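You operate a simulated robot arm through the tools that you are given. There is no shell and no other tool.

The job below is to be done with a simulated robot arm. You get a single attempt, and the scene is never put back.

JOB
Swap the yellow helmet's pad for the 16 mm one and press the 17 mm pad into the blue helmet.
Fine: both pads in the crown; the two helmets stay in the cradles; old pad into the white pad box, lid shut again. Leave the other pads and helmets.
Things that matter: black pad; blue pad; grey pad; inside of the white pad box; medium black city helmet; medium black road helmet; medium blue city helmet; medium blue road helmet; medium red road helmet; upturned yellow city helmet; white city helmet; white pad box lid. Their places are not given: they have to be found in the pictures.

It is judged by the outcome, as a careful person would: the job done as asked, and still so three seconds after it is handed in. It fails if anything else is knocked over, pushed out of place, dropped, spilled or broken. A push-on lid holds only when it is set on centred and level and pressed home; a screw cap is set on level and turned clockwise until tight.

ROBOT AND FRAMES
A 7-joint arm with a two-finger parallel gripper, fixed in place. Base frame: the origin is at the foot of the arm, x ahead of it, y to its left, z up; the work surface is at about z = 80.6. Lengths are in cm, angles in degrees, forces in N, time in s.
With the tool pointing down near the work surface it reaches from about 10 to 66 cm from the base axis. Its first joint turns from -66.0 to 66.0 degrees. Payload 1.57 kg.
The TCP is the grasp point between the finger pads, 3 cm short of the fingertips. In the tool frame z runs along the fingers and y along their closing line. The gripper opens to 8 cm. The fingers are 1.7 cm wide and 1.2 cm thick; the gripper's body (4 by 8.2 cm) begins 8 cm behind the TCP.
Orientation is that of the tool frame in the base frame, as a unit quaternion [w, x, y, z]. With the fingers straight down and closing along the base's y, the tool's x points along the base's -x, its y along +y and its z along -z.

CONTROLS
- The arm moves only by the tool play_rows. Its arguments are lists of equal length, an entry for each row: "delta_pos": the shift along the tool's x, y, z in units of 150 mm (1.0 is 150 mm), a list of three; "turn": the turn, a rotation vector about the tool's x, y, z in units of 90 degrees (1.0 is 90 degrees), a list of three. In form: {"delta_pos": [[x, y, z], ...], "turn": [[wx, wy, wz], ...]}. A call has 1 to 20 rows; each row is the pose to reach, as a shift and turn from the pose commanded when the call began, along the tool's axes at that moment. "jaw" is the gripper command, from -1 (fully open) to 1 (shut), values between in proportion, set as the call begins (left out, the last holds). A call with a number of a shift or a turn outside -1 to 1 is refused whole. A row lasts 0.2 s, in which the tool goes at most 5 cm and 8.6 degrees; a call with a longer step from one row to the next is refused whole, and so is a gripper value outside its range. A pose out of reach is approached as far as the arm can. The call stops where the force on the tool passes 60 N (or 10 N more than at its start, if that is more) or the arm is blocked; 0.2 s more then pass. Each finger travels about 7.2 cm/s and halts on what it meets, pressing with about 22 N; the grip force reading is that of the motor and also rises with nothing between the fingers. The clock runs only during rows and for 0.2 s after the last one: add rows that repeat a pose to give the fingers time. It gives the time, the measured TCP pose, the force on the tool (base axes), the opening and the grip force at its end, in the units of the frame above (readings bear some noise), with the torque about the TCP (base axes, N m) and any sound that the robot's microphone picked up.
- Cameras (640 x 400 px; columns grow to the right, rows downward): "scene" is fixed at [5.69, 44.28, 140.84]; the picture's right is [-0.71, -0.71, 0.00], its down [-0.50, 0.50, -0.70] and it looks along [0.50, -0.50, -0.71] (base axes); focal length 214 px, centre (320, 200). "wrist" rides on the gripper at [7.2, -0.7, -12.2] in the tool frame; the picture's right is [0.09, 1.00, 0.00], its down [-0.84, 0.08, -0.54] and it looks along [-0.54, 0.05, 0.84] (tool axes); focal length 238 px, centre (320, 200).
- capture(camera): a new picture of that camera. The clock stands still meanwhile.
- measure_at(camera, pixels): for up to 12 pixels [column, row] of the newest picture of that camera ("zoom" is the newest enlarged one), the place [x, y, z] in the base frame of the surface seen there, good to about 0.3 cm. The clock stands still meanwhile.
- inspect(camera, box): a new picture of the part [left, top, right, bottom] of that camera's present view, enlarged. The clock stands still meanwhile.
- close_job(): hands the job in; it is judged then, once.

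Open the gripper and draw the arm clear of the work before you hand the job in, unless the task says otherwise.

The tools are called after "Emit:" as a command line: name --argument value ..., lists and objects as JSON in quotes. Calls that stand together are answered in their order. play_rows: Moves the arm, as the interface text tells. Its arguments: {"type":"object","properties":{"delta_pos":{"type":"array"},"turn":{"type":"array"},"jaw":{"type":"number"}},"required":["delta_pos","turn"]} The other tools are called the same way: capture (camera) takes a picture; measure_at (camera, pixels) gives the place of the surface under pixels of a picture; inspect (camera, box) takes an enlarged picture of a part of a camera's view; close_job () hands the job in.

At the start:

```text
clock: 0.0
tcp_pos: [30.69, -8.07, 126.86]
ee_rot: [0.0, -0.001, 1.0, 0.001]
force: [0.5, -0.4, 0.4]
ft_torque: [-0.01, 0.02, 0.01]
finger_gap: 8.01
finger_force: 0.1
```

scene: 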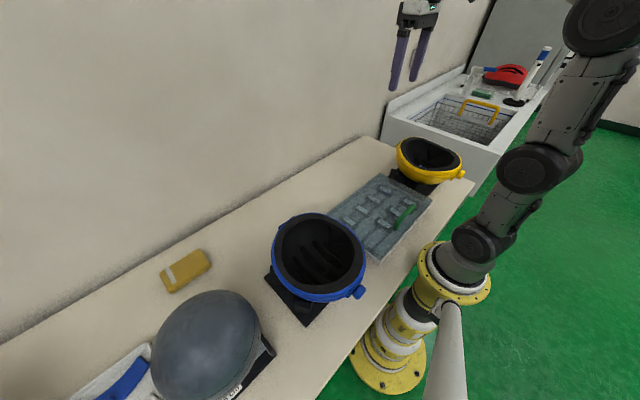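
wrist: 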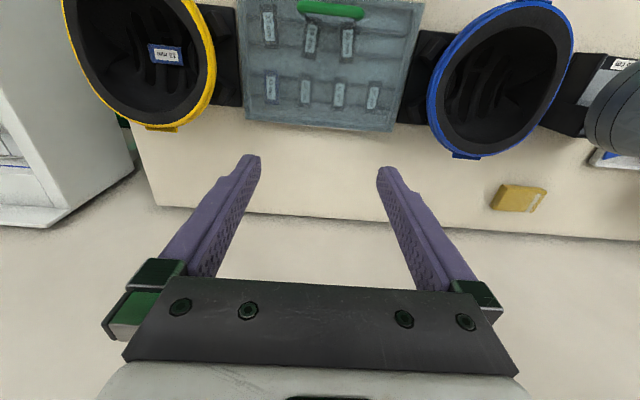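

I start with enlarged looks at both camera views to identify the helmets, pads and boxes.

Emit:
inspect --camera "scene" --box '[240, 120, 480, 270]'

Emit:
inspect --camera "wrist" --box '[220, 0, 440, 140]'

Emit:
inspect --camera "wrist" --box '[60, 0, 240, 130]'

Emit:
inspect --camera "wrist" --box '[420, 0, 640, 220]'

Emit:
inspect --camera "scene" --box '[380, 20, 620, 170]'

Emit:
inspect --camera "scene" --box '[0, 220, 300, 400]'

```text
2.67 times, centred on (360, 195) of scene
```

zoom: 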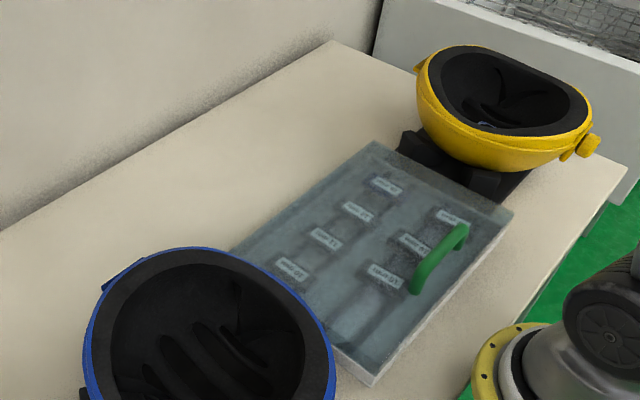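

```text
2.86 times, centred on (330, 70) of wrist
```

zoom: 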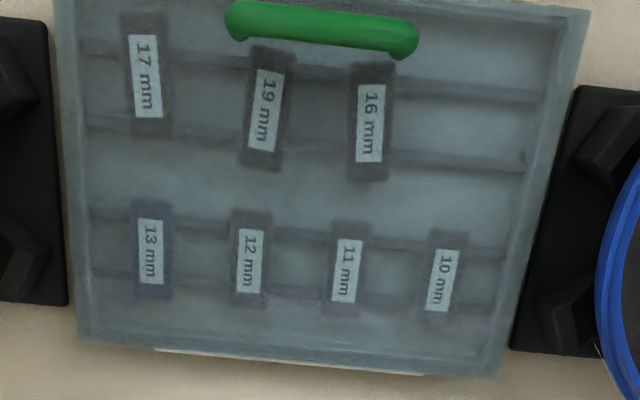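

```text
3.08 times, centred on (150, 65) of wrist
```

zoom: 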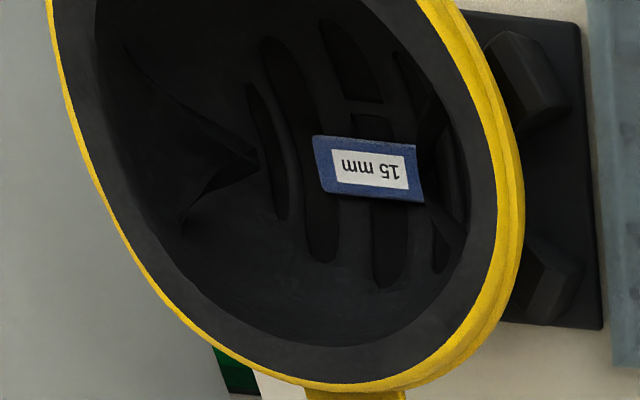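

```text
1.82 times, centred on (530, 110) of wrist
```

zoom: 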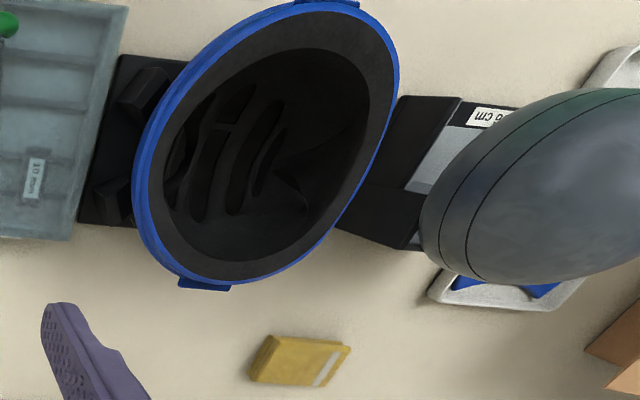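

```text
2.67 times, centred on (500, 95) of scene
```

zoom: 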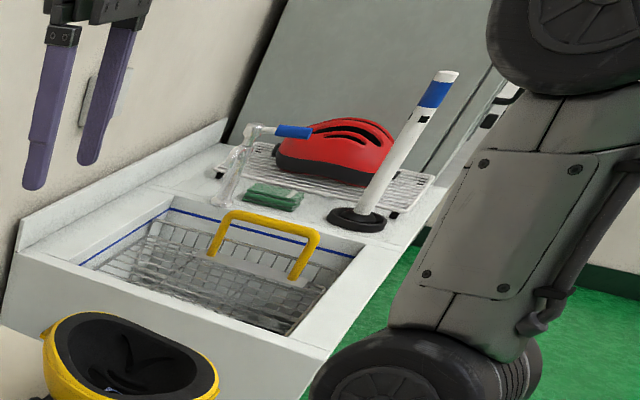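

```text
2.13 times, centred on (150, 310) of scene
```

zoom: 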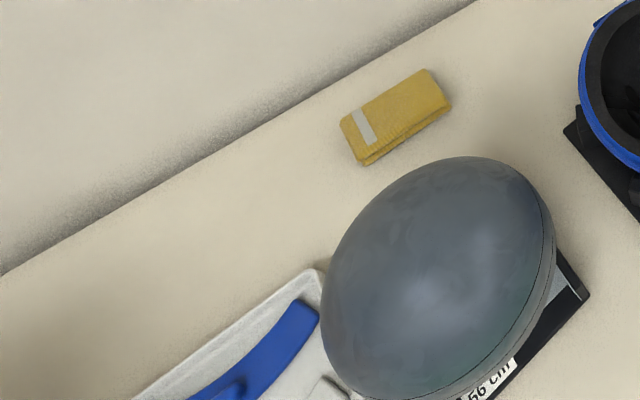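

The pad box (wrist 240–425, 0–130) has a clear lid with a green handle at the base-side edge; pads 17/19/16 in one row, 13/12/11/10 in the other; the yellow helmet holds a 15 mm pad. I measure key points.

Emit:
capture --camera "wrist"

Emit:
capture --camera "scene"

Emit:
measure_at --camera "wrist" --pixels '[[300, 9], [330, 11], [362, 13], [246, 118], [390, 130], [415, 15], [270, 25], [311, 38], [347, 40], [165, 54], [320, 115], [330, 200]]'

Emit:
measure_at --camera "scene" --pixels '[[415, 205], [395, 228], [381, 174], [432, 199], [376, 263], [379, 261], [402, 218], [330, 214], [300, 130], [407, 209], [386, 188], [350, 250]]'

Emit:
measure_at --camera "wrist" --pixels '[[70, 20], [130, 120], [212, 70], [180, 5], [150, 90], [110, 50], [440, 120], [470, 155], [570, 40], [510, 8], [495, 70], [470, 60]]'

```text
taken
```

wrist: 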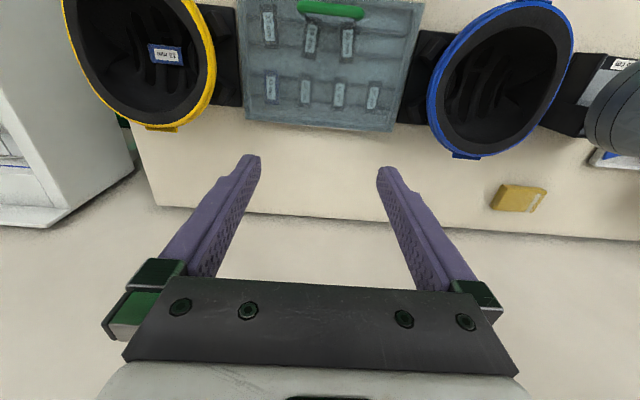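

```text
taken
```

scene: 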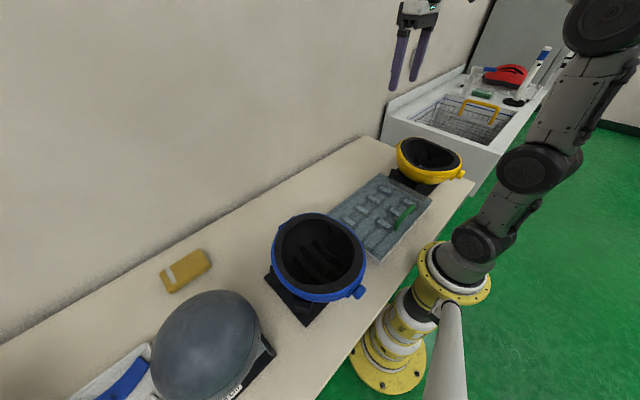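

```text
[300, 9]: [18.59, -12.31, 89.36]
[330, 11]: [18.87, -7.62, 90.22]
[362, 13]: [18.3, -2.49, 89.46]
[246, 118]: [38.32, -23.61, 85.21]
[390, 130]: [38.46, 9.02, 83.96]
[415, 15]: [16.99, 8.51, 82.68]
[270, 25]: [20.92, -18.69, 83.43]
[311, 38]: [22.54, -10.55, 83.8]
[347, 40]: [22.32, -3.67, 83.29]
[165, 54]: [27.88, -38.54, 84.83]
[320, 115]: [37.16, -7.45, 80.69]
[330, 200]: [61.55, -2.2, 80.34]
```

```text
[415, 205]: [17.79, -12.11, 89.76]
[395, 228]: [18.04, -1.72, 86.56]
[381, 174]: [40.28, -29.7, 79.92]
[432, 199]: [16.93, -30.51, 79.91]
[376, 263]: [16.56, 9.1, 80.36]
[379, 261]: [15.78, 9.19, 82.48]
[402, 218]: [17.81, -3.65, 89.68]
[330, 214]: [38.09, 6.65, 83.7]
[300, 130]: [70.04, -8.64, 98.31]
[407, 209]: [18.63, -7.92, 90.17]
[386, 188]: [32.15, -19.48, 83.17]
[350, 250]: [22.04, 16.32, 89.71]
```

```text
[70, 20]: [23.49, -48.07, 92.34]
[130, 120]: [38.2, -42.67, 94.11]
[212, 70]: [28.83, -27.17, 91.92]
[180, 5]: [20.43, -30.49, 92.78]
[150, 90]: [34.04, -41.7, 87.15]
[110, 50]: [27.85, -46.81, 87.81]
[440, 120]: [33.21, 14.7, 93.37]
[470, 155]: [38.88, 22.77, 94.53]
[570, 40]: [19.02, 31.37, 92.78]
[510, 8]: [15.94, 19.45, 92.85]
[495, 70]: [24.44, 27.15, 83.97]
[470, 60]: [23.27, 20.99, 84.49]
```

The lid seems see-through with a handle along the front edge (about x=18, y −12…−2, z≈90). I tilt the camera to look straight down over the box from closer up.

Emit:
play_rows --delta_pos '[[0.08, 0, 0.2], [0.16, 0, 0.4], [0.2, 0, 0.6], [0.2, 0, 0.8], [0.2, 0, 1.0]]' --turn '[[0, 0.07, 0], [0, 0.14, 0], [0, 0.21, 0], [0, 0.28, 0], [0, 0.34, 0]]'

Emit:
capture --camera "wrist"

Emit:
capture --camera "scene"

```text
clock: 1.2
tcp_pos: [27.63, -8.01, 111.93]
ee_rot: [-0.264, 0.0, 0.965, 0.0]
force: [0.4, -0.8, 0.8]
ft_torque: [-0.02, 0.02, 0.0]
finger_gap: 8.0
finger_force: 0.1
```

```text
taken
```

wrist: 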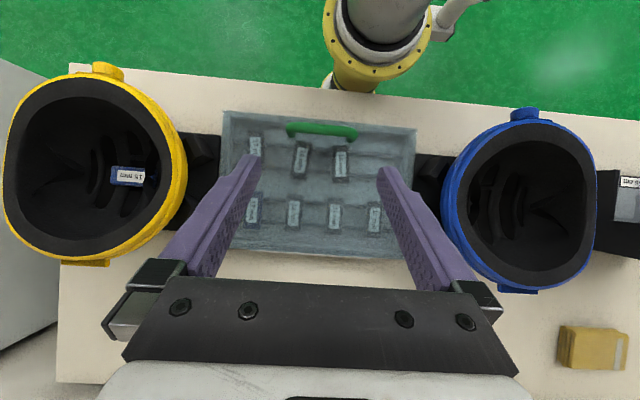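

```text
taken
```

scene: 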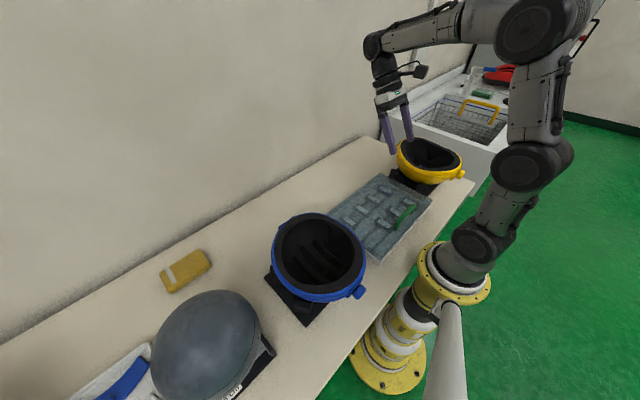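

Now the overhead view shows the box at (222–415, 110–258). I enlarge the box, the helmets' insides and take measurements.

Emit:
inspect --camera "wrist" --box '[210, 100, 430, 265]'

Emit:
measure_at --camera "zoom" --pixels '[[230, 78], [320, 88], [420, 96], [130, 130], [265, 175], [380, 180], [38, 35], [590, 85], [550, 450], [60, 420], [320, 300], [440, 250]]'

Emit:
inspect --camera "wrist" --box '[0, 60, 240, 270]'

Emit:
measure_at --camera "zoom" --pixels '[[300, 310], [385, 315], [340, 280], [340, 340], [250, 300], [200, 300], [60, 250], [440, 350], [250, 60], [200, 540], [350, 380], [350, 220]]'

Emit:
inspect --camera "wrist" --box '[430, 100, 640, 300]'

Emit:
measure_at --camera "zoom" --pixels '[[150, 330], [200, 330], [250, 330], [300, 330], [350, 330], [400, 330], [200, 250], [200, 400], [90, 330], [480, 330], [280, 70], [320, 530]]'

```text
2.42 times, centred on (320, 182) of wrist
```

zoom: 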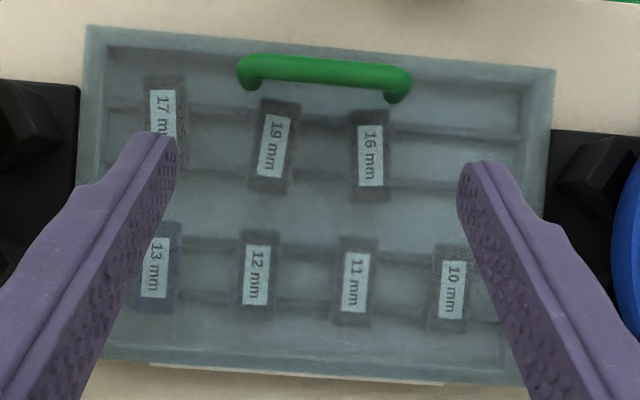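

```text
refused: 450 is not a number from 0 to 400
```

```text
1.90 times, centred on (120, 165) of wrist
```

zoom: 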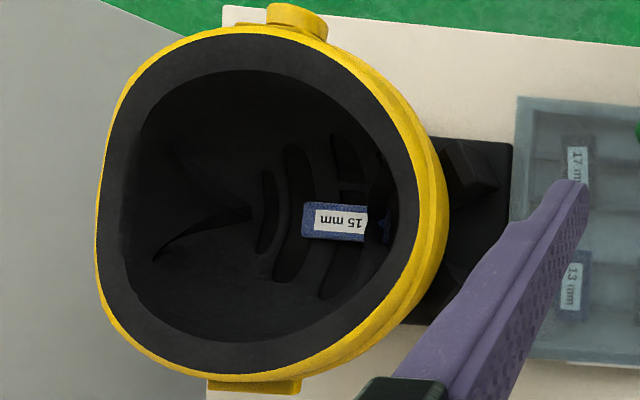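

```text
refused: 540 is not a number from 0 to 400
```

```text
2.00 times, centred on (535, 200) of wrist
```

zoom: 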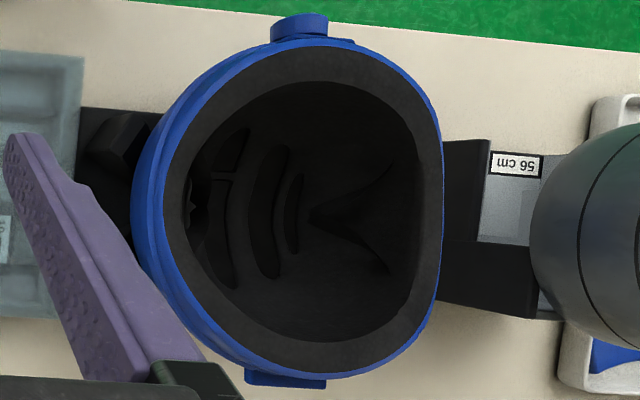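

```text
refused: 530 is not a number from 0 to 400
```

The zoom images are 640×400; I measure again with valid pixels directly in the wrist picture.

Emit:
measure_at --camera "wrist" --pixels '[[289, 127], [320, 130], [355, 133], [300, 160], [338, 162], [224, 112], [412, 130], [400, 258], [225, 245], [320, 205], [365, 180], [300, 256]]'

Emit:
measure_at --camera "wrist" --pixels '[[112, 176], [143, 178], [128, 168], [128, 185], [95, 172], [75, 170], [20, 155], [165, 150], [90, 85], [90, 250], [105, 62], [130, 205]]'

Emit:
measure_at --camera "wrist" --pixels '[[500, 205], [512, 200], [520, 205], [530, 207], [545, 207], [570, 200], [465, 205], [585, 200], [525, 135], [530, 265], [525, 112], [535, 292]]'

```text
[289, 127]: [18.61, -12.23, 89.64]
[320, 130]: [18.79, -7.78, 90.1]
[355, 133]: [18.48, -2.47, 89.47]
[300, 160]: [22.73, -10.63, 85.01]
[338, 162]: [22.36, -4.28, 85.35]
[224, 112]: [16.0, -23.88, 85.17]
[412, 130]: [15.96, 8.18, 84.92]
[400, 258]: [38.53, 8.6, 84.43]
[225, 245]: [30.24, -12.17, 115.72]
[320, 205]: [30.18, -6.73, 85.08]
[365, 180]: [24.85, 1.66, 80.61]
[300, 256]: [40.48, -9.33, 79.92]
```

```text
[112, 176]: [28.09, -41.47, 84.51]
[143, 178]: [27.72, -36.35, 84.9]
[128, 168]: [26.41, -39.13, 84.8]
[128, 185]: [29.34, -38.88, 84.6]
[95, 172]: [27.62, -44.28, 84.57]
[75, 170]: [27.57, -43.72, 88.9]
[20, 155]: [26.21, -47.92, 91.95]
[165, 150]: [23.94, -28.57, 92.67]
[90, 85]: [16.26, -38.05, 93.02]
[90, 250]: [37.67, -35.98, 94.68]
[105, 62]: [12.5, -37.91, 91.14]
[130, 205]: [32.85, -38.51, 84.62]
```

```text
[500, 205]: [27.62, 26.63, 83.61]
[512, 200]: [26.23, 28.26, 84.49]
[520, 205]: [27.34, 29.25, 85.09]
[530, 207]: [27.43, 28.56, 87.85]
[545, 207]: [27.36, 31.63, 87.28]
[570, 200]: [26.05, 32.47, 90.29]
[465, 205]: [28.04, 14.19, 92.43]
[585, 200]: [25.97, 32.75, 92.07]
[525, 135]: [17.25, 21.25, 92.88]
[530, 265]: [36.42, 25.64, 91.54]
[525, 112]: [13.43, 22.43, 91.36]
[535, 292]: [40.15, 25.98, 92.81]
```

The lid top is about z=85 with a handle bar around z=90; I need to know if it is hinged at the back. I swing the camera to the wall side to view the back edge of the box.

Emit:
play_rows --delta_pos '[[-0.2, 0, 0], [-0.4, 0, 0], [-0.6, 0, 0], [-0.8, 0, 0], [-1.0, 0, 0]]' --turn '[[0, 0.07, 0], [0, 0.14, 0], [0, 0.21, 0], [0, 0.28, 0], [0, 0.34, 0]]'

Emit:
capture --camera "wrist"

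```text
clock: 2.4
tcp_pos: [34.4, -7.74, 101.2]
ee_rot: [-0.493, -0.001, 0.87, -0.001]
force: [-0.6, -0.6, 0.1]
ft_torque: [0.02, 0.02, -0.03]
finger_gap: 8.0
finger_force: 0.1
out of reach, approached as far as the arm can: row 3, 4, 5
```

```text
taken
```

wrist: 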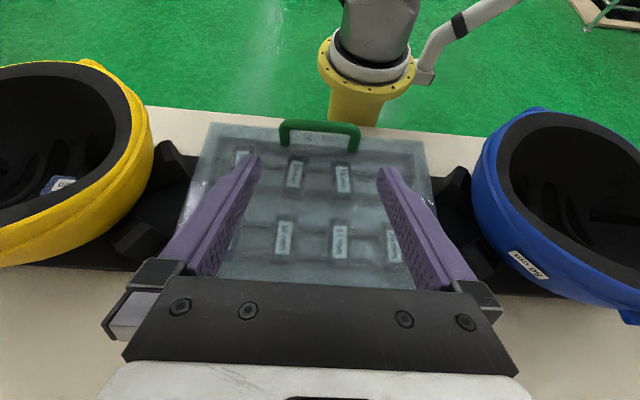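

The view shows only the front and handle (280–360, 120–150); the back is hidden by the hand. I return to vertical above the handle area.

Emit:
play_rows --delta_pos '[[0.06, 0, 0.09], [0.12, 0, 0.18], [0.18, 0, 0.28], [0.24, 0, 0.37], [0.31, 0, 0.47], [0.38, 0, 0.56], [0.45, 0, 0.65], [0.52, 0, 0.75], [0.6, 0, 0.84], [0.645, 0, 0.93]]' --turn '[[0, -0.068, 0], [0, -0.136, 0], [0, -0.204, 0], [0, -0.272, 0], [0, -0.34, 0], [0, -0.408, 0], [0, -0.476, 0], [0, -0.544, 0], [0, -0.612, 0], [0, -0.68, 0]]'

```text
clock: 4.6
tcp_pos: [17.61, -7.74, 103.06]
ee_rot: [0.001, 0.0, 1.0, 0.001]
force: [0.2, -0.4, -0.6]
ft_torque: [-0.01, 0.02, 0.02]
finger_gap: 7.99
finger_force: 0.1
```

Vertical now at (17.6, −7.7, 103). I yaw 90° so the fingers close along x across the handle bar, and look.

Emit:
play_rows --delta_pos '[[0, 0, 0], [0, 0, 0], [0, 0, 0], [0, 0, 0], [0, 0, 0], [0, 0, 0], [0, 0, 0], [0, 0, 0], [0, 0, 0], [0, 0, 0], [0, 0, 0], [0, 0, 0]]' --turn '[[0, 0, 0.085], [0, 0, 0.17], [0, 0, 0.255], [0, 0, 0.34], [0, 0, 0.425], [0, 0, 0.51], [0, 0, 0.595], [0, 0, 0.68], [0, 0, 0.765], [0, 0, 0.85], [0, 0, 0.935], [0, 0, 1.0]]'

Emit:
capture --camera "wrist"

Emit:
capture --camera "scene"

```text
clock: 7.2
tcp_pos: [17.66, -7.83, 102.99]
ee_rot: [0.0, 0.707, 0.707, 0.0]
force: [0.5, 0.6, 0.0]
ft_torque: [-0.02, 0.01, -0.02]
finger_gap: 8.01
finger_force: 0.1
```

```text
taken
```

wrist: 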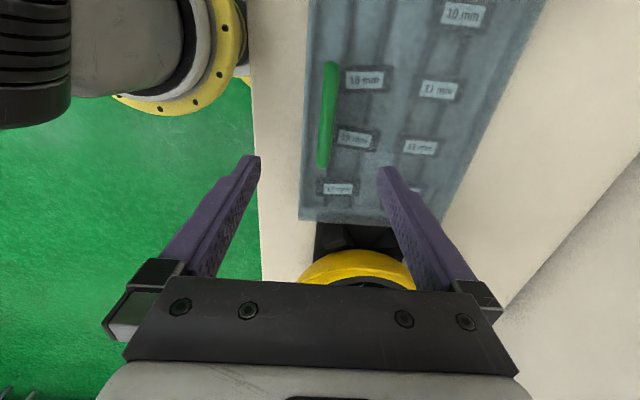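

```text
taken
```

scene: 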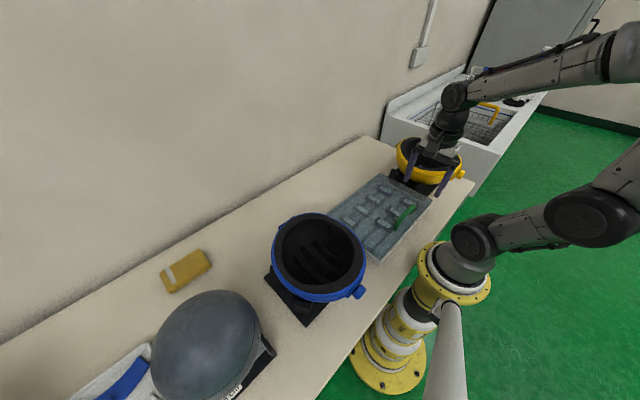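

Camera now sits on the +y side; handle bar at (328, 62–170). I measure the bar and lid and enlarge the back edge.

Emit:
inspect --camera "wrist" --box '[290, 0, 550, 230]'

Emit:
measure_at --camera "wrist" --pixels '[[330, 70], [329, 90], [327, 115], [325, 140], [322, 163], [304, 215], [318, 10], [540, 10], [470, 120], [500, 90]]'

```text
1.74 times, centred on (420, 115) of wrist
```

zoom: 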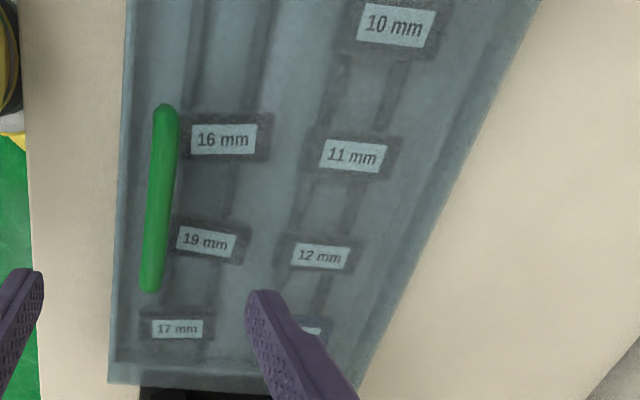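

```text
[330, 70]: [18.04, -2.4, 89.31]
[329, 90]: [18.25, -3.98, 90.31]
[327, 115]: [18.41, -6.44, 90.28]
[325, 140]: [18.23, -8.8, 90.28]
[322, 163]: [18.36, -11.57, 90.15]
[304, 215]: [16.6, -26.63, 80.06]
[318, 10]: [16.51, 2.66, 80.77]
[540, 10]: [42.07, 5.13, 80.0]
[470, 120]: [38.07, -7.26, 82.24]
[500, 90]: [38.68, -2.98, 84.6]
```

Bar is at x≈18.4, top z≈90.3. I descend straddling it with the TCP at z≈89.6.

Emit:
play_rows --delta_pos '[[0.04, 0.053, 0.2], [0.04, 0.053, 0.4], [0.04, 0.053, 0.6], [0.04, 0.053, 0.75], [0.04, 0.053, 0.85], [0.04, 0.053, 0.893]]' --turn '[[0, 0, 0], [0, 0, 0], [0, 0, 0], [0, 0, 0], [0, 0, 0], [0, 0, 0]]' --jaw -0.4

Emit:
capture --camera "wrist"

Emit:
inspect --camera "scene" --box '[320, 120, 500, 270]'

```text
clock: 8.6
tcp_pos: [18.52, -7.1, 89.53]
ee_rot: [0.0, 0.706, 0.708, -0.001]
force: [0.3, 0.2, -0.1]
ft_torque: [0.02, -0.02, 0.01]
finger_gap: 5.59
finger_force: 0.0
```

```text
taken
```

wrist: 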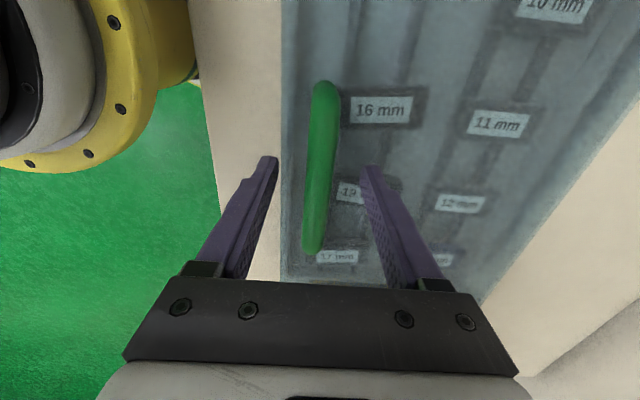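

```text
2.67 times, centred on (410, 195) of scene
```

zoom: 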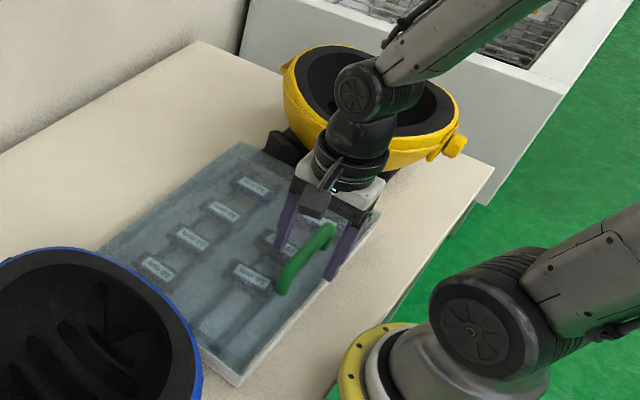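

The bar is centred between the fingers (270 and 370). I close on it.

Emit:
play_rows --delta_pos '[[0, 0, 0], [0, 0, 0], [0, 0, 0], [0, 0, 0], [0, 0, 0]]' --turn '[[0, 0, 0], [0, 0, 0], [0, 0, 0], [0, 0, 0], [0, 0, 0]]' --jaw 1

```text
clock: 9.8
tcp_pos: [18.27, -7.09, 89.59]
ee_rot: [0.0, 0.706, 0.708, 0.0]
force: [-12.5, -3.9, 2.3]
ft_torque: [-0.01, 0.06, -0.04]
finger_gap: 1.55
finger_force: 31.2
```

Bar gripped (gap 1.55). I lift 1.5 cm gently and check what the lid does.

Emit:
play_rows --delta_pos '[[0, 0, -0.03], [0, 0, -0.06], [0, 0, -0.1], [0, 0, -0.1]]' --turn '[[0, 0, 0], [0, 0, 0], [0, 0, 0], [0, 0, 0]]'

Emit:
inspect --camera "scene" --box '[320, 120, 500, 270]'

Emit:
capture --camera "wrist"

```text
clock: 10.8
tcp_pos: [18.89, -7.35, 91.31]
ee_rot: [0.006, 0.707, 0.707, 0.003]
force: [37.0, 19.6, -17.2]
ft_torque: [0.11, 0.0, 0.12]
finger_gap: 1.55
finger_force: 31.2
```

```text
2.67 times, centred on (410, 195) of scene
```

zoom: 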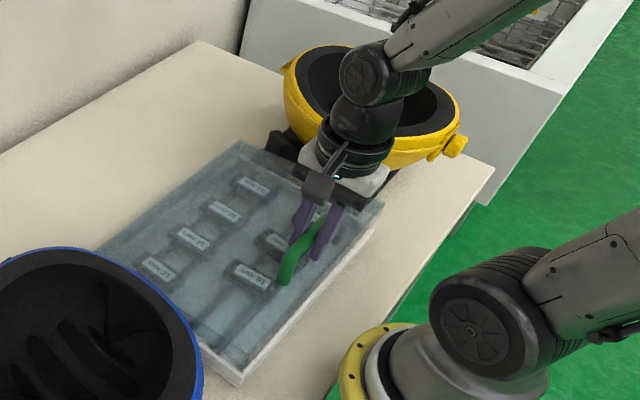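

```text
taken
```

wrist: 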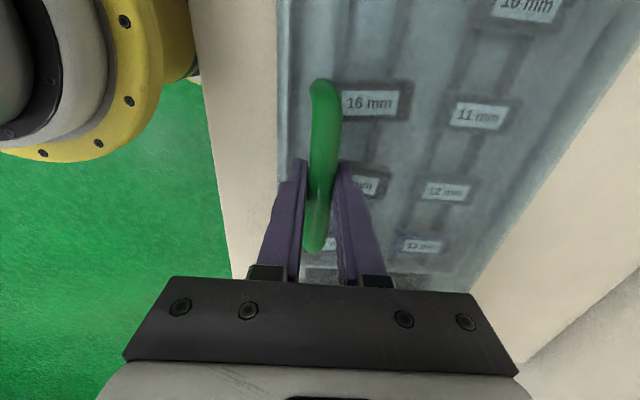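

The lid is tilting up about a back hinge (bar moved +x while rising, as an arc about x≈38.4, z≈84.6). I follow that arc to about 40°.

Emit:
play_rows --delta_pos '[[0, 0.035, -0.066], [0, 0.07, -0.133], [0, 0.097, -0.187], [0, 0.125, -0.24], [0, 0.158, -0.29], [0, 0.19, -0.34], [0, 0.225, -0.39], [0, 0.261, -0.439], [0, 0.3, -0.485], [0, 0.34, -0.53], [0, 0.384, -0.571], [0, 0.428, -0.611], [0, 0.475, -0.65], [0, 0.523, -0.687]]' --turn '[[0, 0, 0], [0, 0, 0], [0, 0, 0], [0, 0, 0], [0, 0, 0], [0, 0, 0], [0, 0, 0], [0, 0, 0], [0, 0, 0], [0, 0, 0], [0, 0, 0], [0, 0, 0], [0, 0, 0], [0, 0, 0]]'

Emit:
inspect --camera "scene" --box '[260, 60, 500, 270]'

```text
clock: 13.8
tcp_pos: [26.43, -7.2, 101.27]
ee_rot: [0.002, 0.706, 0.708, 0.0]
force: [12.8, -6.6, -18.8]
ft_torque: [-0.28, 0.02, 0.08]
finger_gap: 1.55
finger_force: 30.9
```

```text
1.90 times, centred on (380, 165) of scene
```

zoom: 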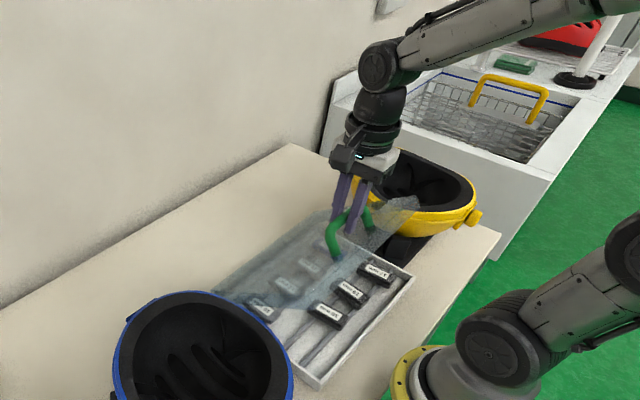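

The lid is opening as expected with pads exposed. I continue along the arc to about 80°.

Emit:
play_rows --delta_pos '[[0, 0.05, 0.033], [0, 0.1, -0.065], [0, 0.153, -0.095], [0, 0.207, -0.123], [0, 0.262, -0.148], [0, 0.317, -0.17], [0, 0.375, -0.19], [0, 0.433, -0.207], [0, 0.49, -0.222], [0, 0.547, -0.235], [0, 0.607, -0.245], [0, 0.667, -0.253], [0, 0.727, -0.258], [0, 0.787, -0.26], [0, 0.847, -0.26], [0, 0.907, -0.257]]' --turn '[[0, 0, 0], [0, 0, 0], [0, 0, 0], [0, 0, 0], [0, 0, 0], [0, 0, 0], [0, 0, 0], [0, 0, 0], [0, 0, 0], [0, 0, 0], [0, 0, 0], [0, 0, 0], [0, 0, 0], [0, 0, 0], [0, 0, 0], [0, 0, 0]]'

Emit:
inspect --camera "scene" --box '[260, 60, 500, 270]'

```text
clock: 17.2
tcp_pos: [39.72, -7.12, 105.39]
ee_rot: [0.001, 0.706, 0.708, 0.0]
force: [0.0, 10.5, 6.5]
ft_torque: [0.38, 0.08, 0.12]
finger_gap: 1.57
finger_force: 31.2
```

```text
1.90 times, centred on (380, 165) of scene
```

zoom: 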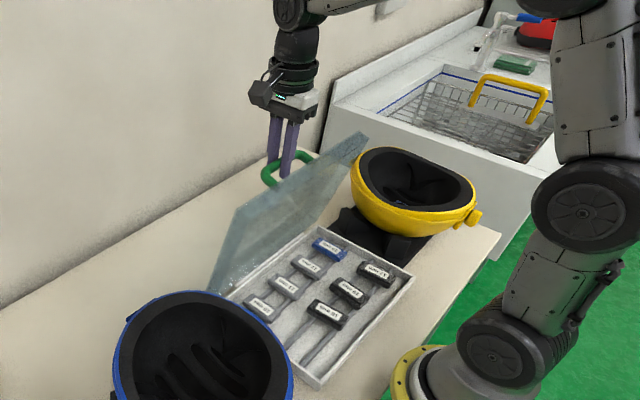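

About 80° open. I continue gently past vertical towards 105°, watching for a stop.

Emit:
play_rows --delta_pos '[[0, 0.06, 0.006], [0, 0.12, 0.013], [0, 0.18, 0.025], [0, 0.24, 0.037], [0, 0.297, 0.055], [0, 0.353, 0.073], [0, 0.41, 0.095], [0, 0.467, 0.117], [0, 0.467, 0.117]]' --turn '[[0, 0, 0], [0, 0, 0], [0, 0, 0], [0, 0, 0], [0, 0, 0], [0, 0, 0], [0, 0, 0], [0, 0, 0], [0, 0, 0]]'

Emit:
inspect --camera "scene" --box '[260, 60, 500, 270]'

```text
clock: 19.2
tcp_pos: [47.02, -7.13, 103.62]
ee_rot: [0.003, 0.706, 0.708, 0.001]
force: [5.5, 3.0, 10.6]
ft_torque: [0.07, -0.06, 0.11]
finger_gap: 1.55
finger_force: 30.8
```

```text
1.90 times, centred on (380, 165) of scene
```

zoom: 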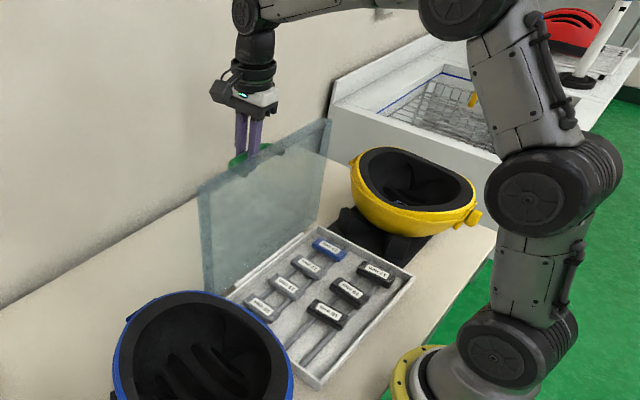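

At about 100° with no stop felt yet. I continue slowly further looking for the rest position.

Emit:
play_rows --delta_pos '[[0, 0.053, 0.028], [0, 0.107, 0.057], [0, 0.157, 0.088], [0, 0.207, 0.12], [0, 0.207, 0.12]]' --turn '[[0, 0, 0], [0, 0, 0], [0, 0, 0], [0, 0, 0], [0, 0, 0]]'

```text
clock: 20.4
tcp_pos: [50.16, -7.16, 101.85]
ee_rot: [0.002, 0.706, 0.708, 0.001]
force: [11.9, 0.7, 17.7]
ft_torque: [0.16, -0.05, 0.14]
finger_gap: 1.57
finger_force: 31.0
```

Force is purely radial (arc mismatch), no stop yet. I go on to about 120°, slightly enlarging the radius.

Emit:
play_rows --delta_pos '[[0, 0.055, 0.022], [0, 0.105, 0.057], [0, 0.15, 0.095], [0, 0.195, 0.135], [0, 0.195, 0.135]]' --turn '[[0, 0, 0], [0, 0, 0], [0, 0, 0], [0, 0, 0], [0, 0, 0]]'

Emit:
inspect --camera "scene" --box '[260, 60, 500, 270]'

```text
clock: 21.6
tcp_pos: [52.78, -7.14, 99.87]
ee_rot: [0.0, 0.707, 0.707, -0.001]
force: [-6.8, -3.7, 24.8]
ft_torque: [0.2, 0.03, 0.11]
finger_gap: 1.57
finger_force: 31.4
```

```text
1.90 times, centred on (380, 165) of scene
```

zoom: 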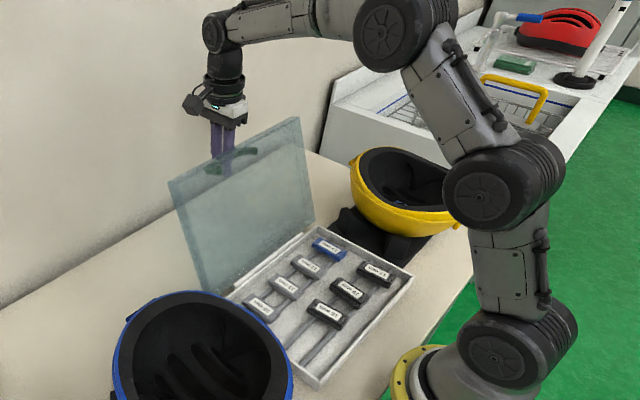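

A tangential stop is now felt at ~119° (open past vertical). I open the fingers slightly and lift straight up clear of the handle.

Emit:
play_rows --delta_pos '[[0, 0, 0], [0, 0, 0], [0, 0, -0.1], [0, 0, -0.25], [0, 0, -0.45], [0, 0, -0.7], [0, 0, -0.95]]' --turn '[[0, 0, 0], [0, 0, 0], [0, 0, 0], [0, 0, 0], [0, 0, 0], [0, 0, 0], [0, 0, 0]]' --jaw 0.35

Emit:
capture --camera "scene"

Emit:
capture --camera "wrist"

```text
clock: 23.2
tcp_pos: [52.85, -7.31, 114.02]
ee_rot: [-0.001, 0.707, 0.707, 0.0]
force: [-0.3, 0.4, 0.1]
ft_torque: [0.01, -0.03, 0.04]
finger_gap: 2.6
finger_force: 0.1
```

```text
taken
```

scene: 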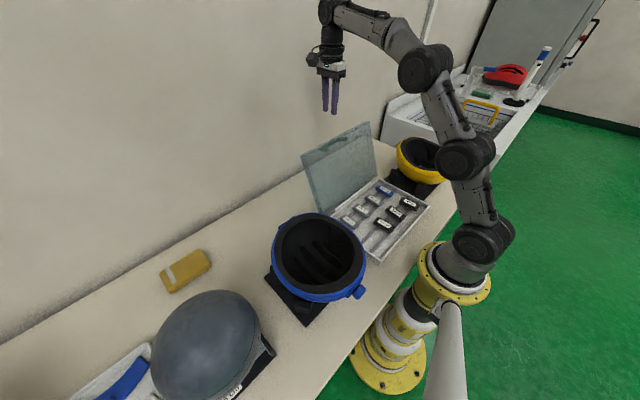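

```text
taken
```

wrist: 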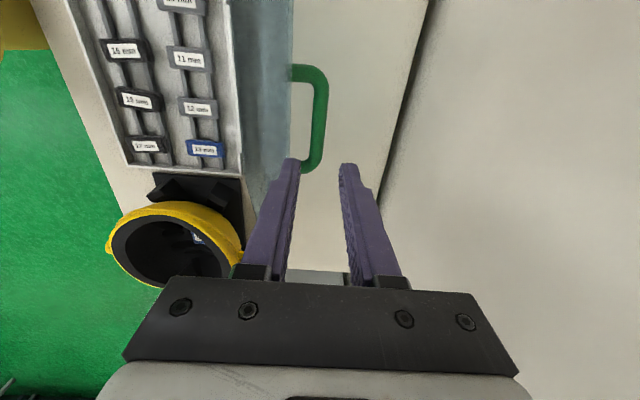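

The lid rests open at ~119°. I move over towards the box to look closely at the exposed pads.

Emit:
play_rows --delta_pos '[[0.1, -0.2, 0], [0.3, -0.4, 0], [0.5, -0.6, 0], [0.7, -0.8, 0], [0.8, -1.0, 0]]' --turn '[[0, 0, 0], [0, 0, 0], [0, 0, 0], [0, 0, 0], [0, 0, 0]]'

Emit:
play_rows --delta_pos '[[0, -0.25, 0.1], [0, -0.5, 0.3], [0, -0.75, 0.5], [0, -0.85, 0.5]]' --turn '[[0, 0, 0], [0, 0, 0], [0, 0, 0], [0, 0, 0]]'

Emit:
capture --camera "wrist"

```text
clock: 24.4
tcp_pos: [37.72, 4.95, 114.12]
ee_rot: [0.0, 0.706, 0.708, 0.0]
force: [-0.3, -0.2, -0.4]
ft_torque: [0.01, 0.01, -0.01]
finger_gap: 2.61
finger_force: 0.1
```

```text
clock: 25.4
tcp_pos: [25.08, 4.8, 106.49]
ee_rot: [0.0, 0.706, 0.708, 0.001]
force: [0.4, -0.2, -0.3]
ft_torque: [0.01, -0.02, -0.01]
finger_gap: 2.6
finger_force: 0.0
```

```text
taken
```

wrist: 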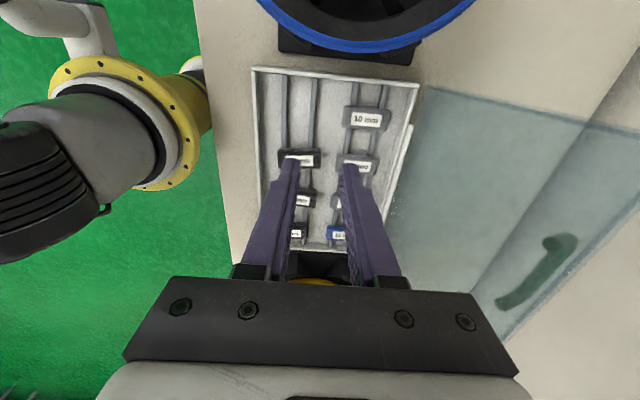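

The fingers block the view; I open them and take a close look at the pads and the rails.

Emit:
play_rows --delta_pos '[[0, 0, 0], [0, 0, 0], [0, 0, 0]]' --turn '[[0, 0, 0], [0, 0, 0], [0, 0, 0]]' --jaw -1

Emit:
inspect --camera "wrist" --box '[240, 60, 430, 260]'

Emit:
measure_at --camera "wrist" --pixels '[[300, 158], [285, 155], [317, 158], [300, 200], [296, 232], [300, 100], [277, 100], [265, 120], [255, 70], [290, 100], [415, 88], [340, 100]]'

```text
clock: 26.2
tcp_pos: [25.22, 4.9, 106.36]
ee_rot: [0.0, 0.707, 0.707, 0.0]
force: [0.8, -0.7, -0.5]
ft_torque: [0.02, 0.0, 0.03]
finger_gap: 8.0
finger_force: 0.0
```

```text
2.00 times, centred on (335, 160) of wrist
```

zoom: 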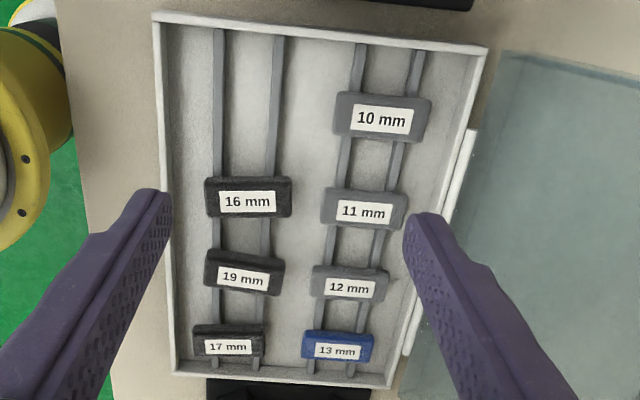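

```text
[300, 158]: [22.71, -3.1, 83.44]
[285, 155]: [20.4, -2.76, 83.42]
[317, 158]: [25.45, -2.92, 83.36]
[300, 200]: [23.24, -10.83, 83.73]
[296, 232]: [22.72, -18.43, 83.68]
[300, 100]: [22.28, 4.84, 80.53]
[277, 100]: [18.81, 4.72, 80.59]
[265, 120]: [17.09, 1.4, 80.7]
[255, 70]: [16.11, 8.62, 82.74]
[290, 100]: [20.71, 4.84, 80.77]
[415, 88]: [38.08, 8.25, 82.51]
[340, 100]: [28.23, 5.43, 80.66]
```

Pads clearly visible: 16 mm at about (22.8, −2.9, top 83.4), 19 at y −10.8, 17 at y −18.4, and the free place is at y≈4. Next I look into the yellow helmet.

Emit:
play_rows --delta_pos '[[-0.3, 0.05, 0], [-0.6, 0.1, 0], [-0.9, 0.15, 0], [-1.0, 0.2, 0]]' --turn '[[0, 0, 0], [0, 0, 0], [0, 0, 0], [0, 0, 0]]'

Emit:
play_rows --delta_pos '[[-0.3, 0, 0], [-0.6, 0, 0], [-0.75, 0, 0]]' --turn '[[0, 0, 0], [0, 0, 0], [0, 0, 0]]'

Emit:
capture --camera "wrist"

Emit:
inspect --camera "wrist" --box '[220, 100, 420, 260]'

```text
clock: 27.2
tcp_pos: [28.17, -10.16, 106.34]
ee_rot: [0.0, 0.706, 0.708, 0.0]
force: [-0.2, -1.0, 0.3]
ft_torque: [-0.01, -0.02, -0.01]
finger_gap: 7.98
finger_force: 0.0
```

```text
clock: 28.0
tcp_pos: [28.07, -21.51, 106.39]
ee_rot: [0.0, 0.707, 0.707, 0.0]
force: [-0.6, 0.4, -0.1]
ft_torque: [0.02, -0.01, -0.02]
finger_gap: 7.99
finger_force: 0.1
```

```text
taken
```

wrist: 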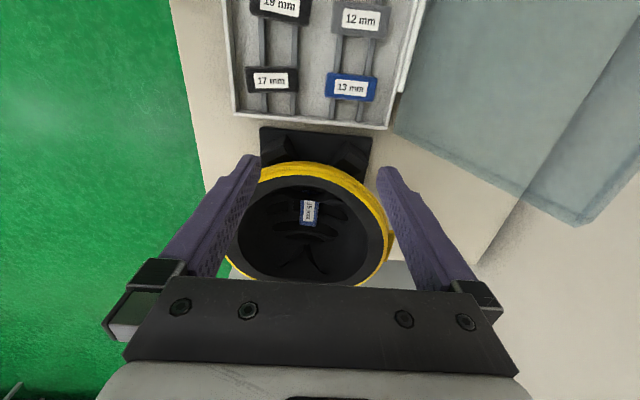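

```text
2.50 times, centred on (320, 180) of wrist
```

zoom: 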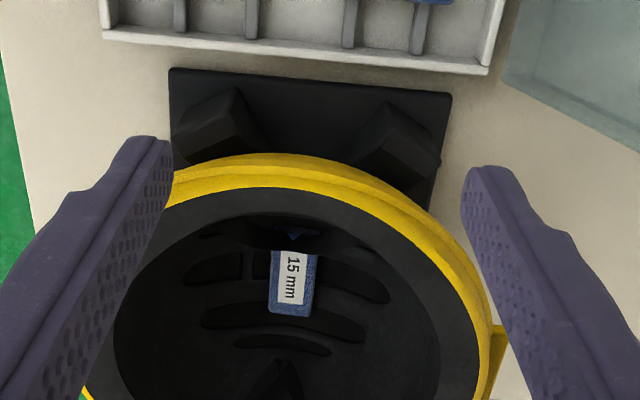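

The 15 mm pad is visible in the crown at zoom (270–317, 250–317). I measure the pad and its surroundings.

Emit:
measure_at --camera "zoom" --pixels '[[293, 280], [273, 256], [315, 260], [270, 308], [309, 314], [290, 310], [255, 285], [340, 290], [290, 330], [295, 235], [275, 395], [295, 222]]'

Emit:
inspect --camera "wrist" --box '[280, 180, 350, 240]'

```text
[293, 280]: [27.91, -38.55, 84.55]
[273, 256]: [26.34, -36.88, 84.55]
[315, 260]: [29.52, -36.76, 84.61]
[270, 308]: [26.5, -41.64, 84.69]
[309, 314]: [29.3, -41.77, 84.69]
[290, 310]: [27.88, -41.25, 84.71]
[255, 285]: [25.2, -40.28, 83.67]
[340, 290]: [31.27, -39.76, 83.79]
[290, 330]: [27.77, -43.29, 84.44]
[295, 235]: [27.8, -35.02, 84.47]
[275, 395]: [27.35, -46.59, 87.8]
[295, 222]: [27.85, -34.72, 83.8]
```

```text
6.67 times, centred on (315, 210) of wrist
```

zoom: 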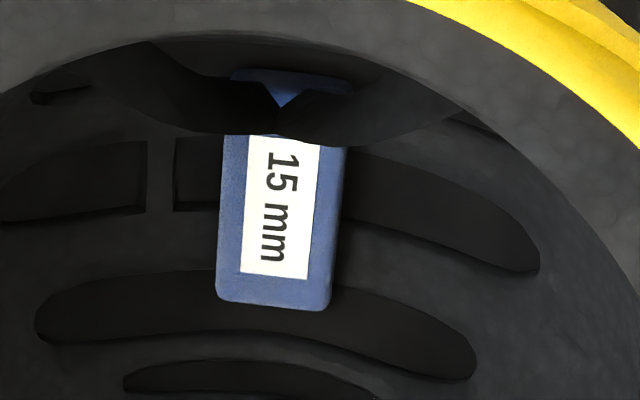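

A black flap/shadow shape covers the +y part of the pad (zoom 80–470, 50–140). I measure whether it is above the pad.

Emit:
measure_at --camera "zoom" --pixels '[[290, 85], [240, 76], [345, 84], [200, 100], [280, 120], [270, 132], [390, 115], [320, 128], [230, 145], [340, 150], [180, 70], [400, 80]]'

Emit:
inspect --camera "scene" --box '[385, 125, 475, 200]'

```text
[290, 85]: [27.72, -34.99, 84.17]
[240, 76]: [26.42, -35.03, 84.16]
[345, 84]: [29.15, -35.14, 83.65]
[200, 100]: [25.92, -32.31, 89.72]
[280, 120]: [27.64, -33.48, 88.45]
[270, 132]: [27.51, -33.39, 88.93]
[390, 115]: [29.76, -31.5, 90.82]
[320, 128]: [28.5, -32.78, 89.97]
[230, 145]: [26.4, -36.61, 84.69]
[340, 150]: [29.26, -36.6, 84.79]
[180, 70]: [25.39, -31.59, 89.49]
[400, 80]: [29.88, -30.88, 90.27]
```

```text
5.33 times, centred on (430, 162) of scene
```

zoom: 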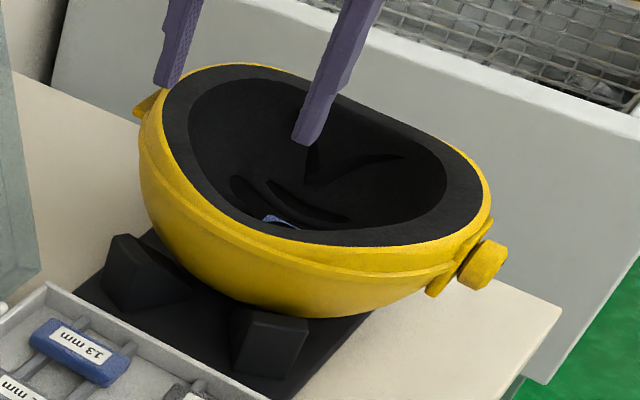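

The wedge on the +y wall is at y>−33.5 and well above (z 88–91); the pad spans x 26.4–29.4, y −41.8…−34.9, top 84.65. I move over the pad with a 4.2 cm opening.

Emit:
play_rows --delta_pos '[[-0.25, 0, 0], [-0.5, -0.01, 0], [-0.75, -0.01, 0], [-1.0, -0.01, 0]]' --turn '[[0, 0, 0], [0, 0, 0], [0, 0, 0], [0, 0, 0]]' --jaw -0.05

Emit:
play_rows --delta_pos '[[-0.06, 0, 0.2], [-0.125, 0, 0.5], [-0.125, 0, 0.8], [-0.125, 0, 0.95]]' --turn '[[0, 0, 0], [0, 0, 0], [0, 0, 0], [0, 0, 0]]'

Emit:
capture --camera "wrist"

Emit:
inspect --camera "scene" --box '[385, 105, 475, 200]'

```text
clock: 29.0
tcp_pos: [28.01, -36.46, 106.58]
ee_rot: [0.0, 0.707, 0.708, -0.001]
force: [-0.2, -0.5, 1.1]
ft_torque: [0.02, -0.02, 0.01]
finger_gap: 4.2
finger_force: 0.1
```

```text
clock: 30.0
tcp_pos: [28.09, -38.29, 92.17]
ee_rot: [0.001, 0.706, 0.708, 0.0]
force: [0.0, -0.7, 0.0]
ft_torque: [0.0, -0.02, 0.0]
finger_gap: 4.21
finger_force: 0.0
```

```text
taken
```

wrist: 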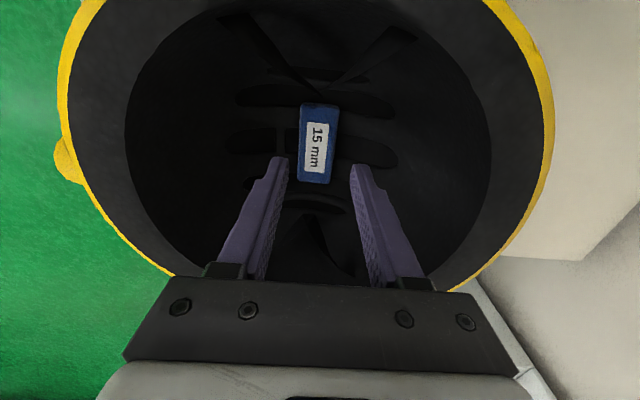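

```text
4.21 times, centred on (430, 152) of scene
```

zoom: 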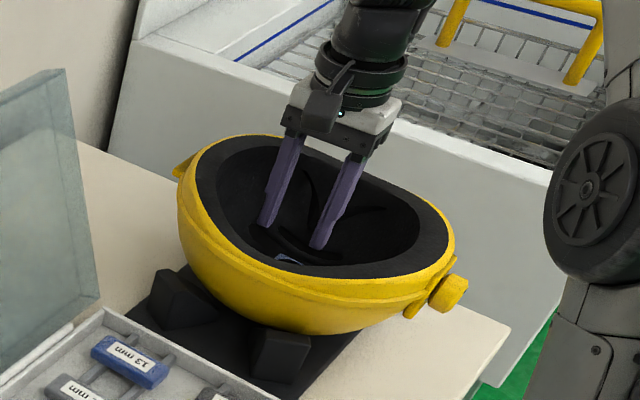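

The pad sits between the fingertips in x; I refine its centre with this closer picture.

Emit:
measure_at --camera "wrist" --pixels '[[303, 109], [335, 110], [300, 177], [329, 181], [318, 140], [275, 165], [355, 165], [345, 195], [270, 130], [370, 130], [318, 192], [320, 95]]'

```text
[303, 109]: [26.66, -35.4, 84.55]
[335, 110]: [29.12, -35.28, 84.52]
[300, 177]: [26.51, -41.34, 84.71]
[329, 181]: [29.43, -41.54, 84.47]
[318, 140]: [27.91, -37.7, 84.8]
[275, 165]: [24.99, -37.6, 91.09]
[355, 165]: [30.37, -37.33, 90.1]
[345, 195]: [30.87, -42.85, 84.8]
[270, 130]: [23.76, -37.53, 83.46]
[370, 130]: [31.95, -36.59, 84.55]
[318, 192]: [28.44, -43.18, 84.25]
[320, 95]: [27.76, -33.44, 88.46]
```

Pad centre (27.9, −38.4). I descend until the fingertips are about 0.6 cm below the pad top (TCP z≈87.0).

Emit:
play_rows --delta_pos '[[-0.006, -0.01, 0.1], [-0.006, -0.01, 0.2], [-0.006, -0.01, 0.27], [-0.006, -0.01, 0.31], [-0.006, -0.01, 0.34]]' --turn '[[0, 0, 0], [0, 0, 0], [0, 0, 0], [0, 0, 0], [0, 0, 0]]'

Emit:
capture --camera "wrist"

```text
clock: 31.2
tcp_pos: [27.87, -38.22, 87.05]
ee_rot: [0.0, 0.707, 0.707, 0.0]
force: [0.9, -0.4, 0.2]
ft_torque: [-0.01, -0.02, 0.0]
finger_gap: 4.2
finger_force: 0.1
```

```text
taken
```

wrist: 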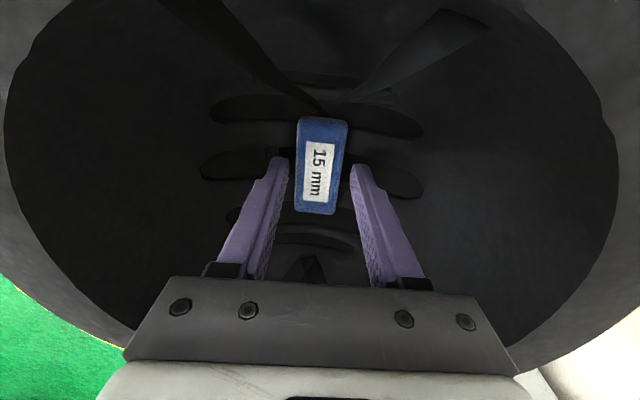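

No contact yet; I lower another 0.4 cm.

Emit:
play_rows --delta_pos '[[0, 0, 0.013], [0, 0, 0.027], [0, 0, 0.027]]' --turn '[[0, 0, 0], [0, 0, 0], [0, 0, 0]]'

```text
clock: 32.0
tcp_pos: [27.87, -38.32, 86.65]
ee_rot: [-0.001, 0.707, 0.707, 0.0]
force: [0.0, -1.1, 0.8]
ft_torque: [-0.01, 0.02, 0.0]
finger_gap: 4.19
finger_force: 0.0
```

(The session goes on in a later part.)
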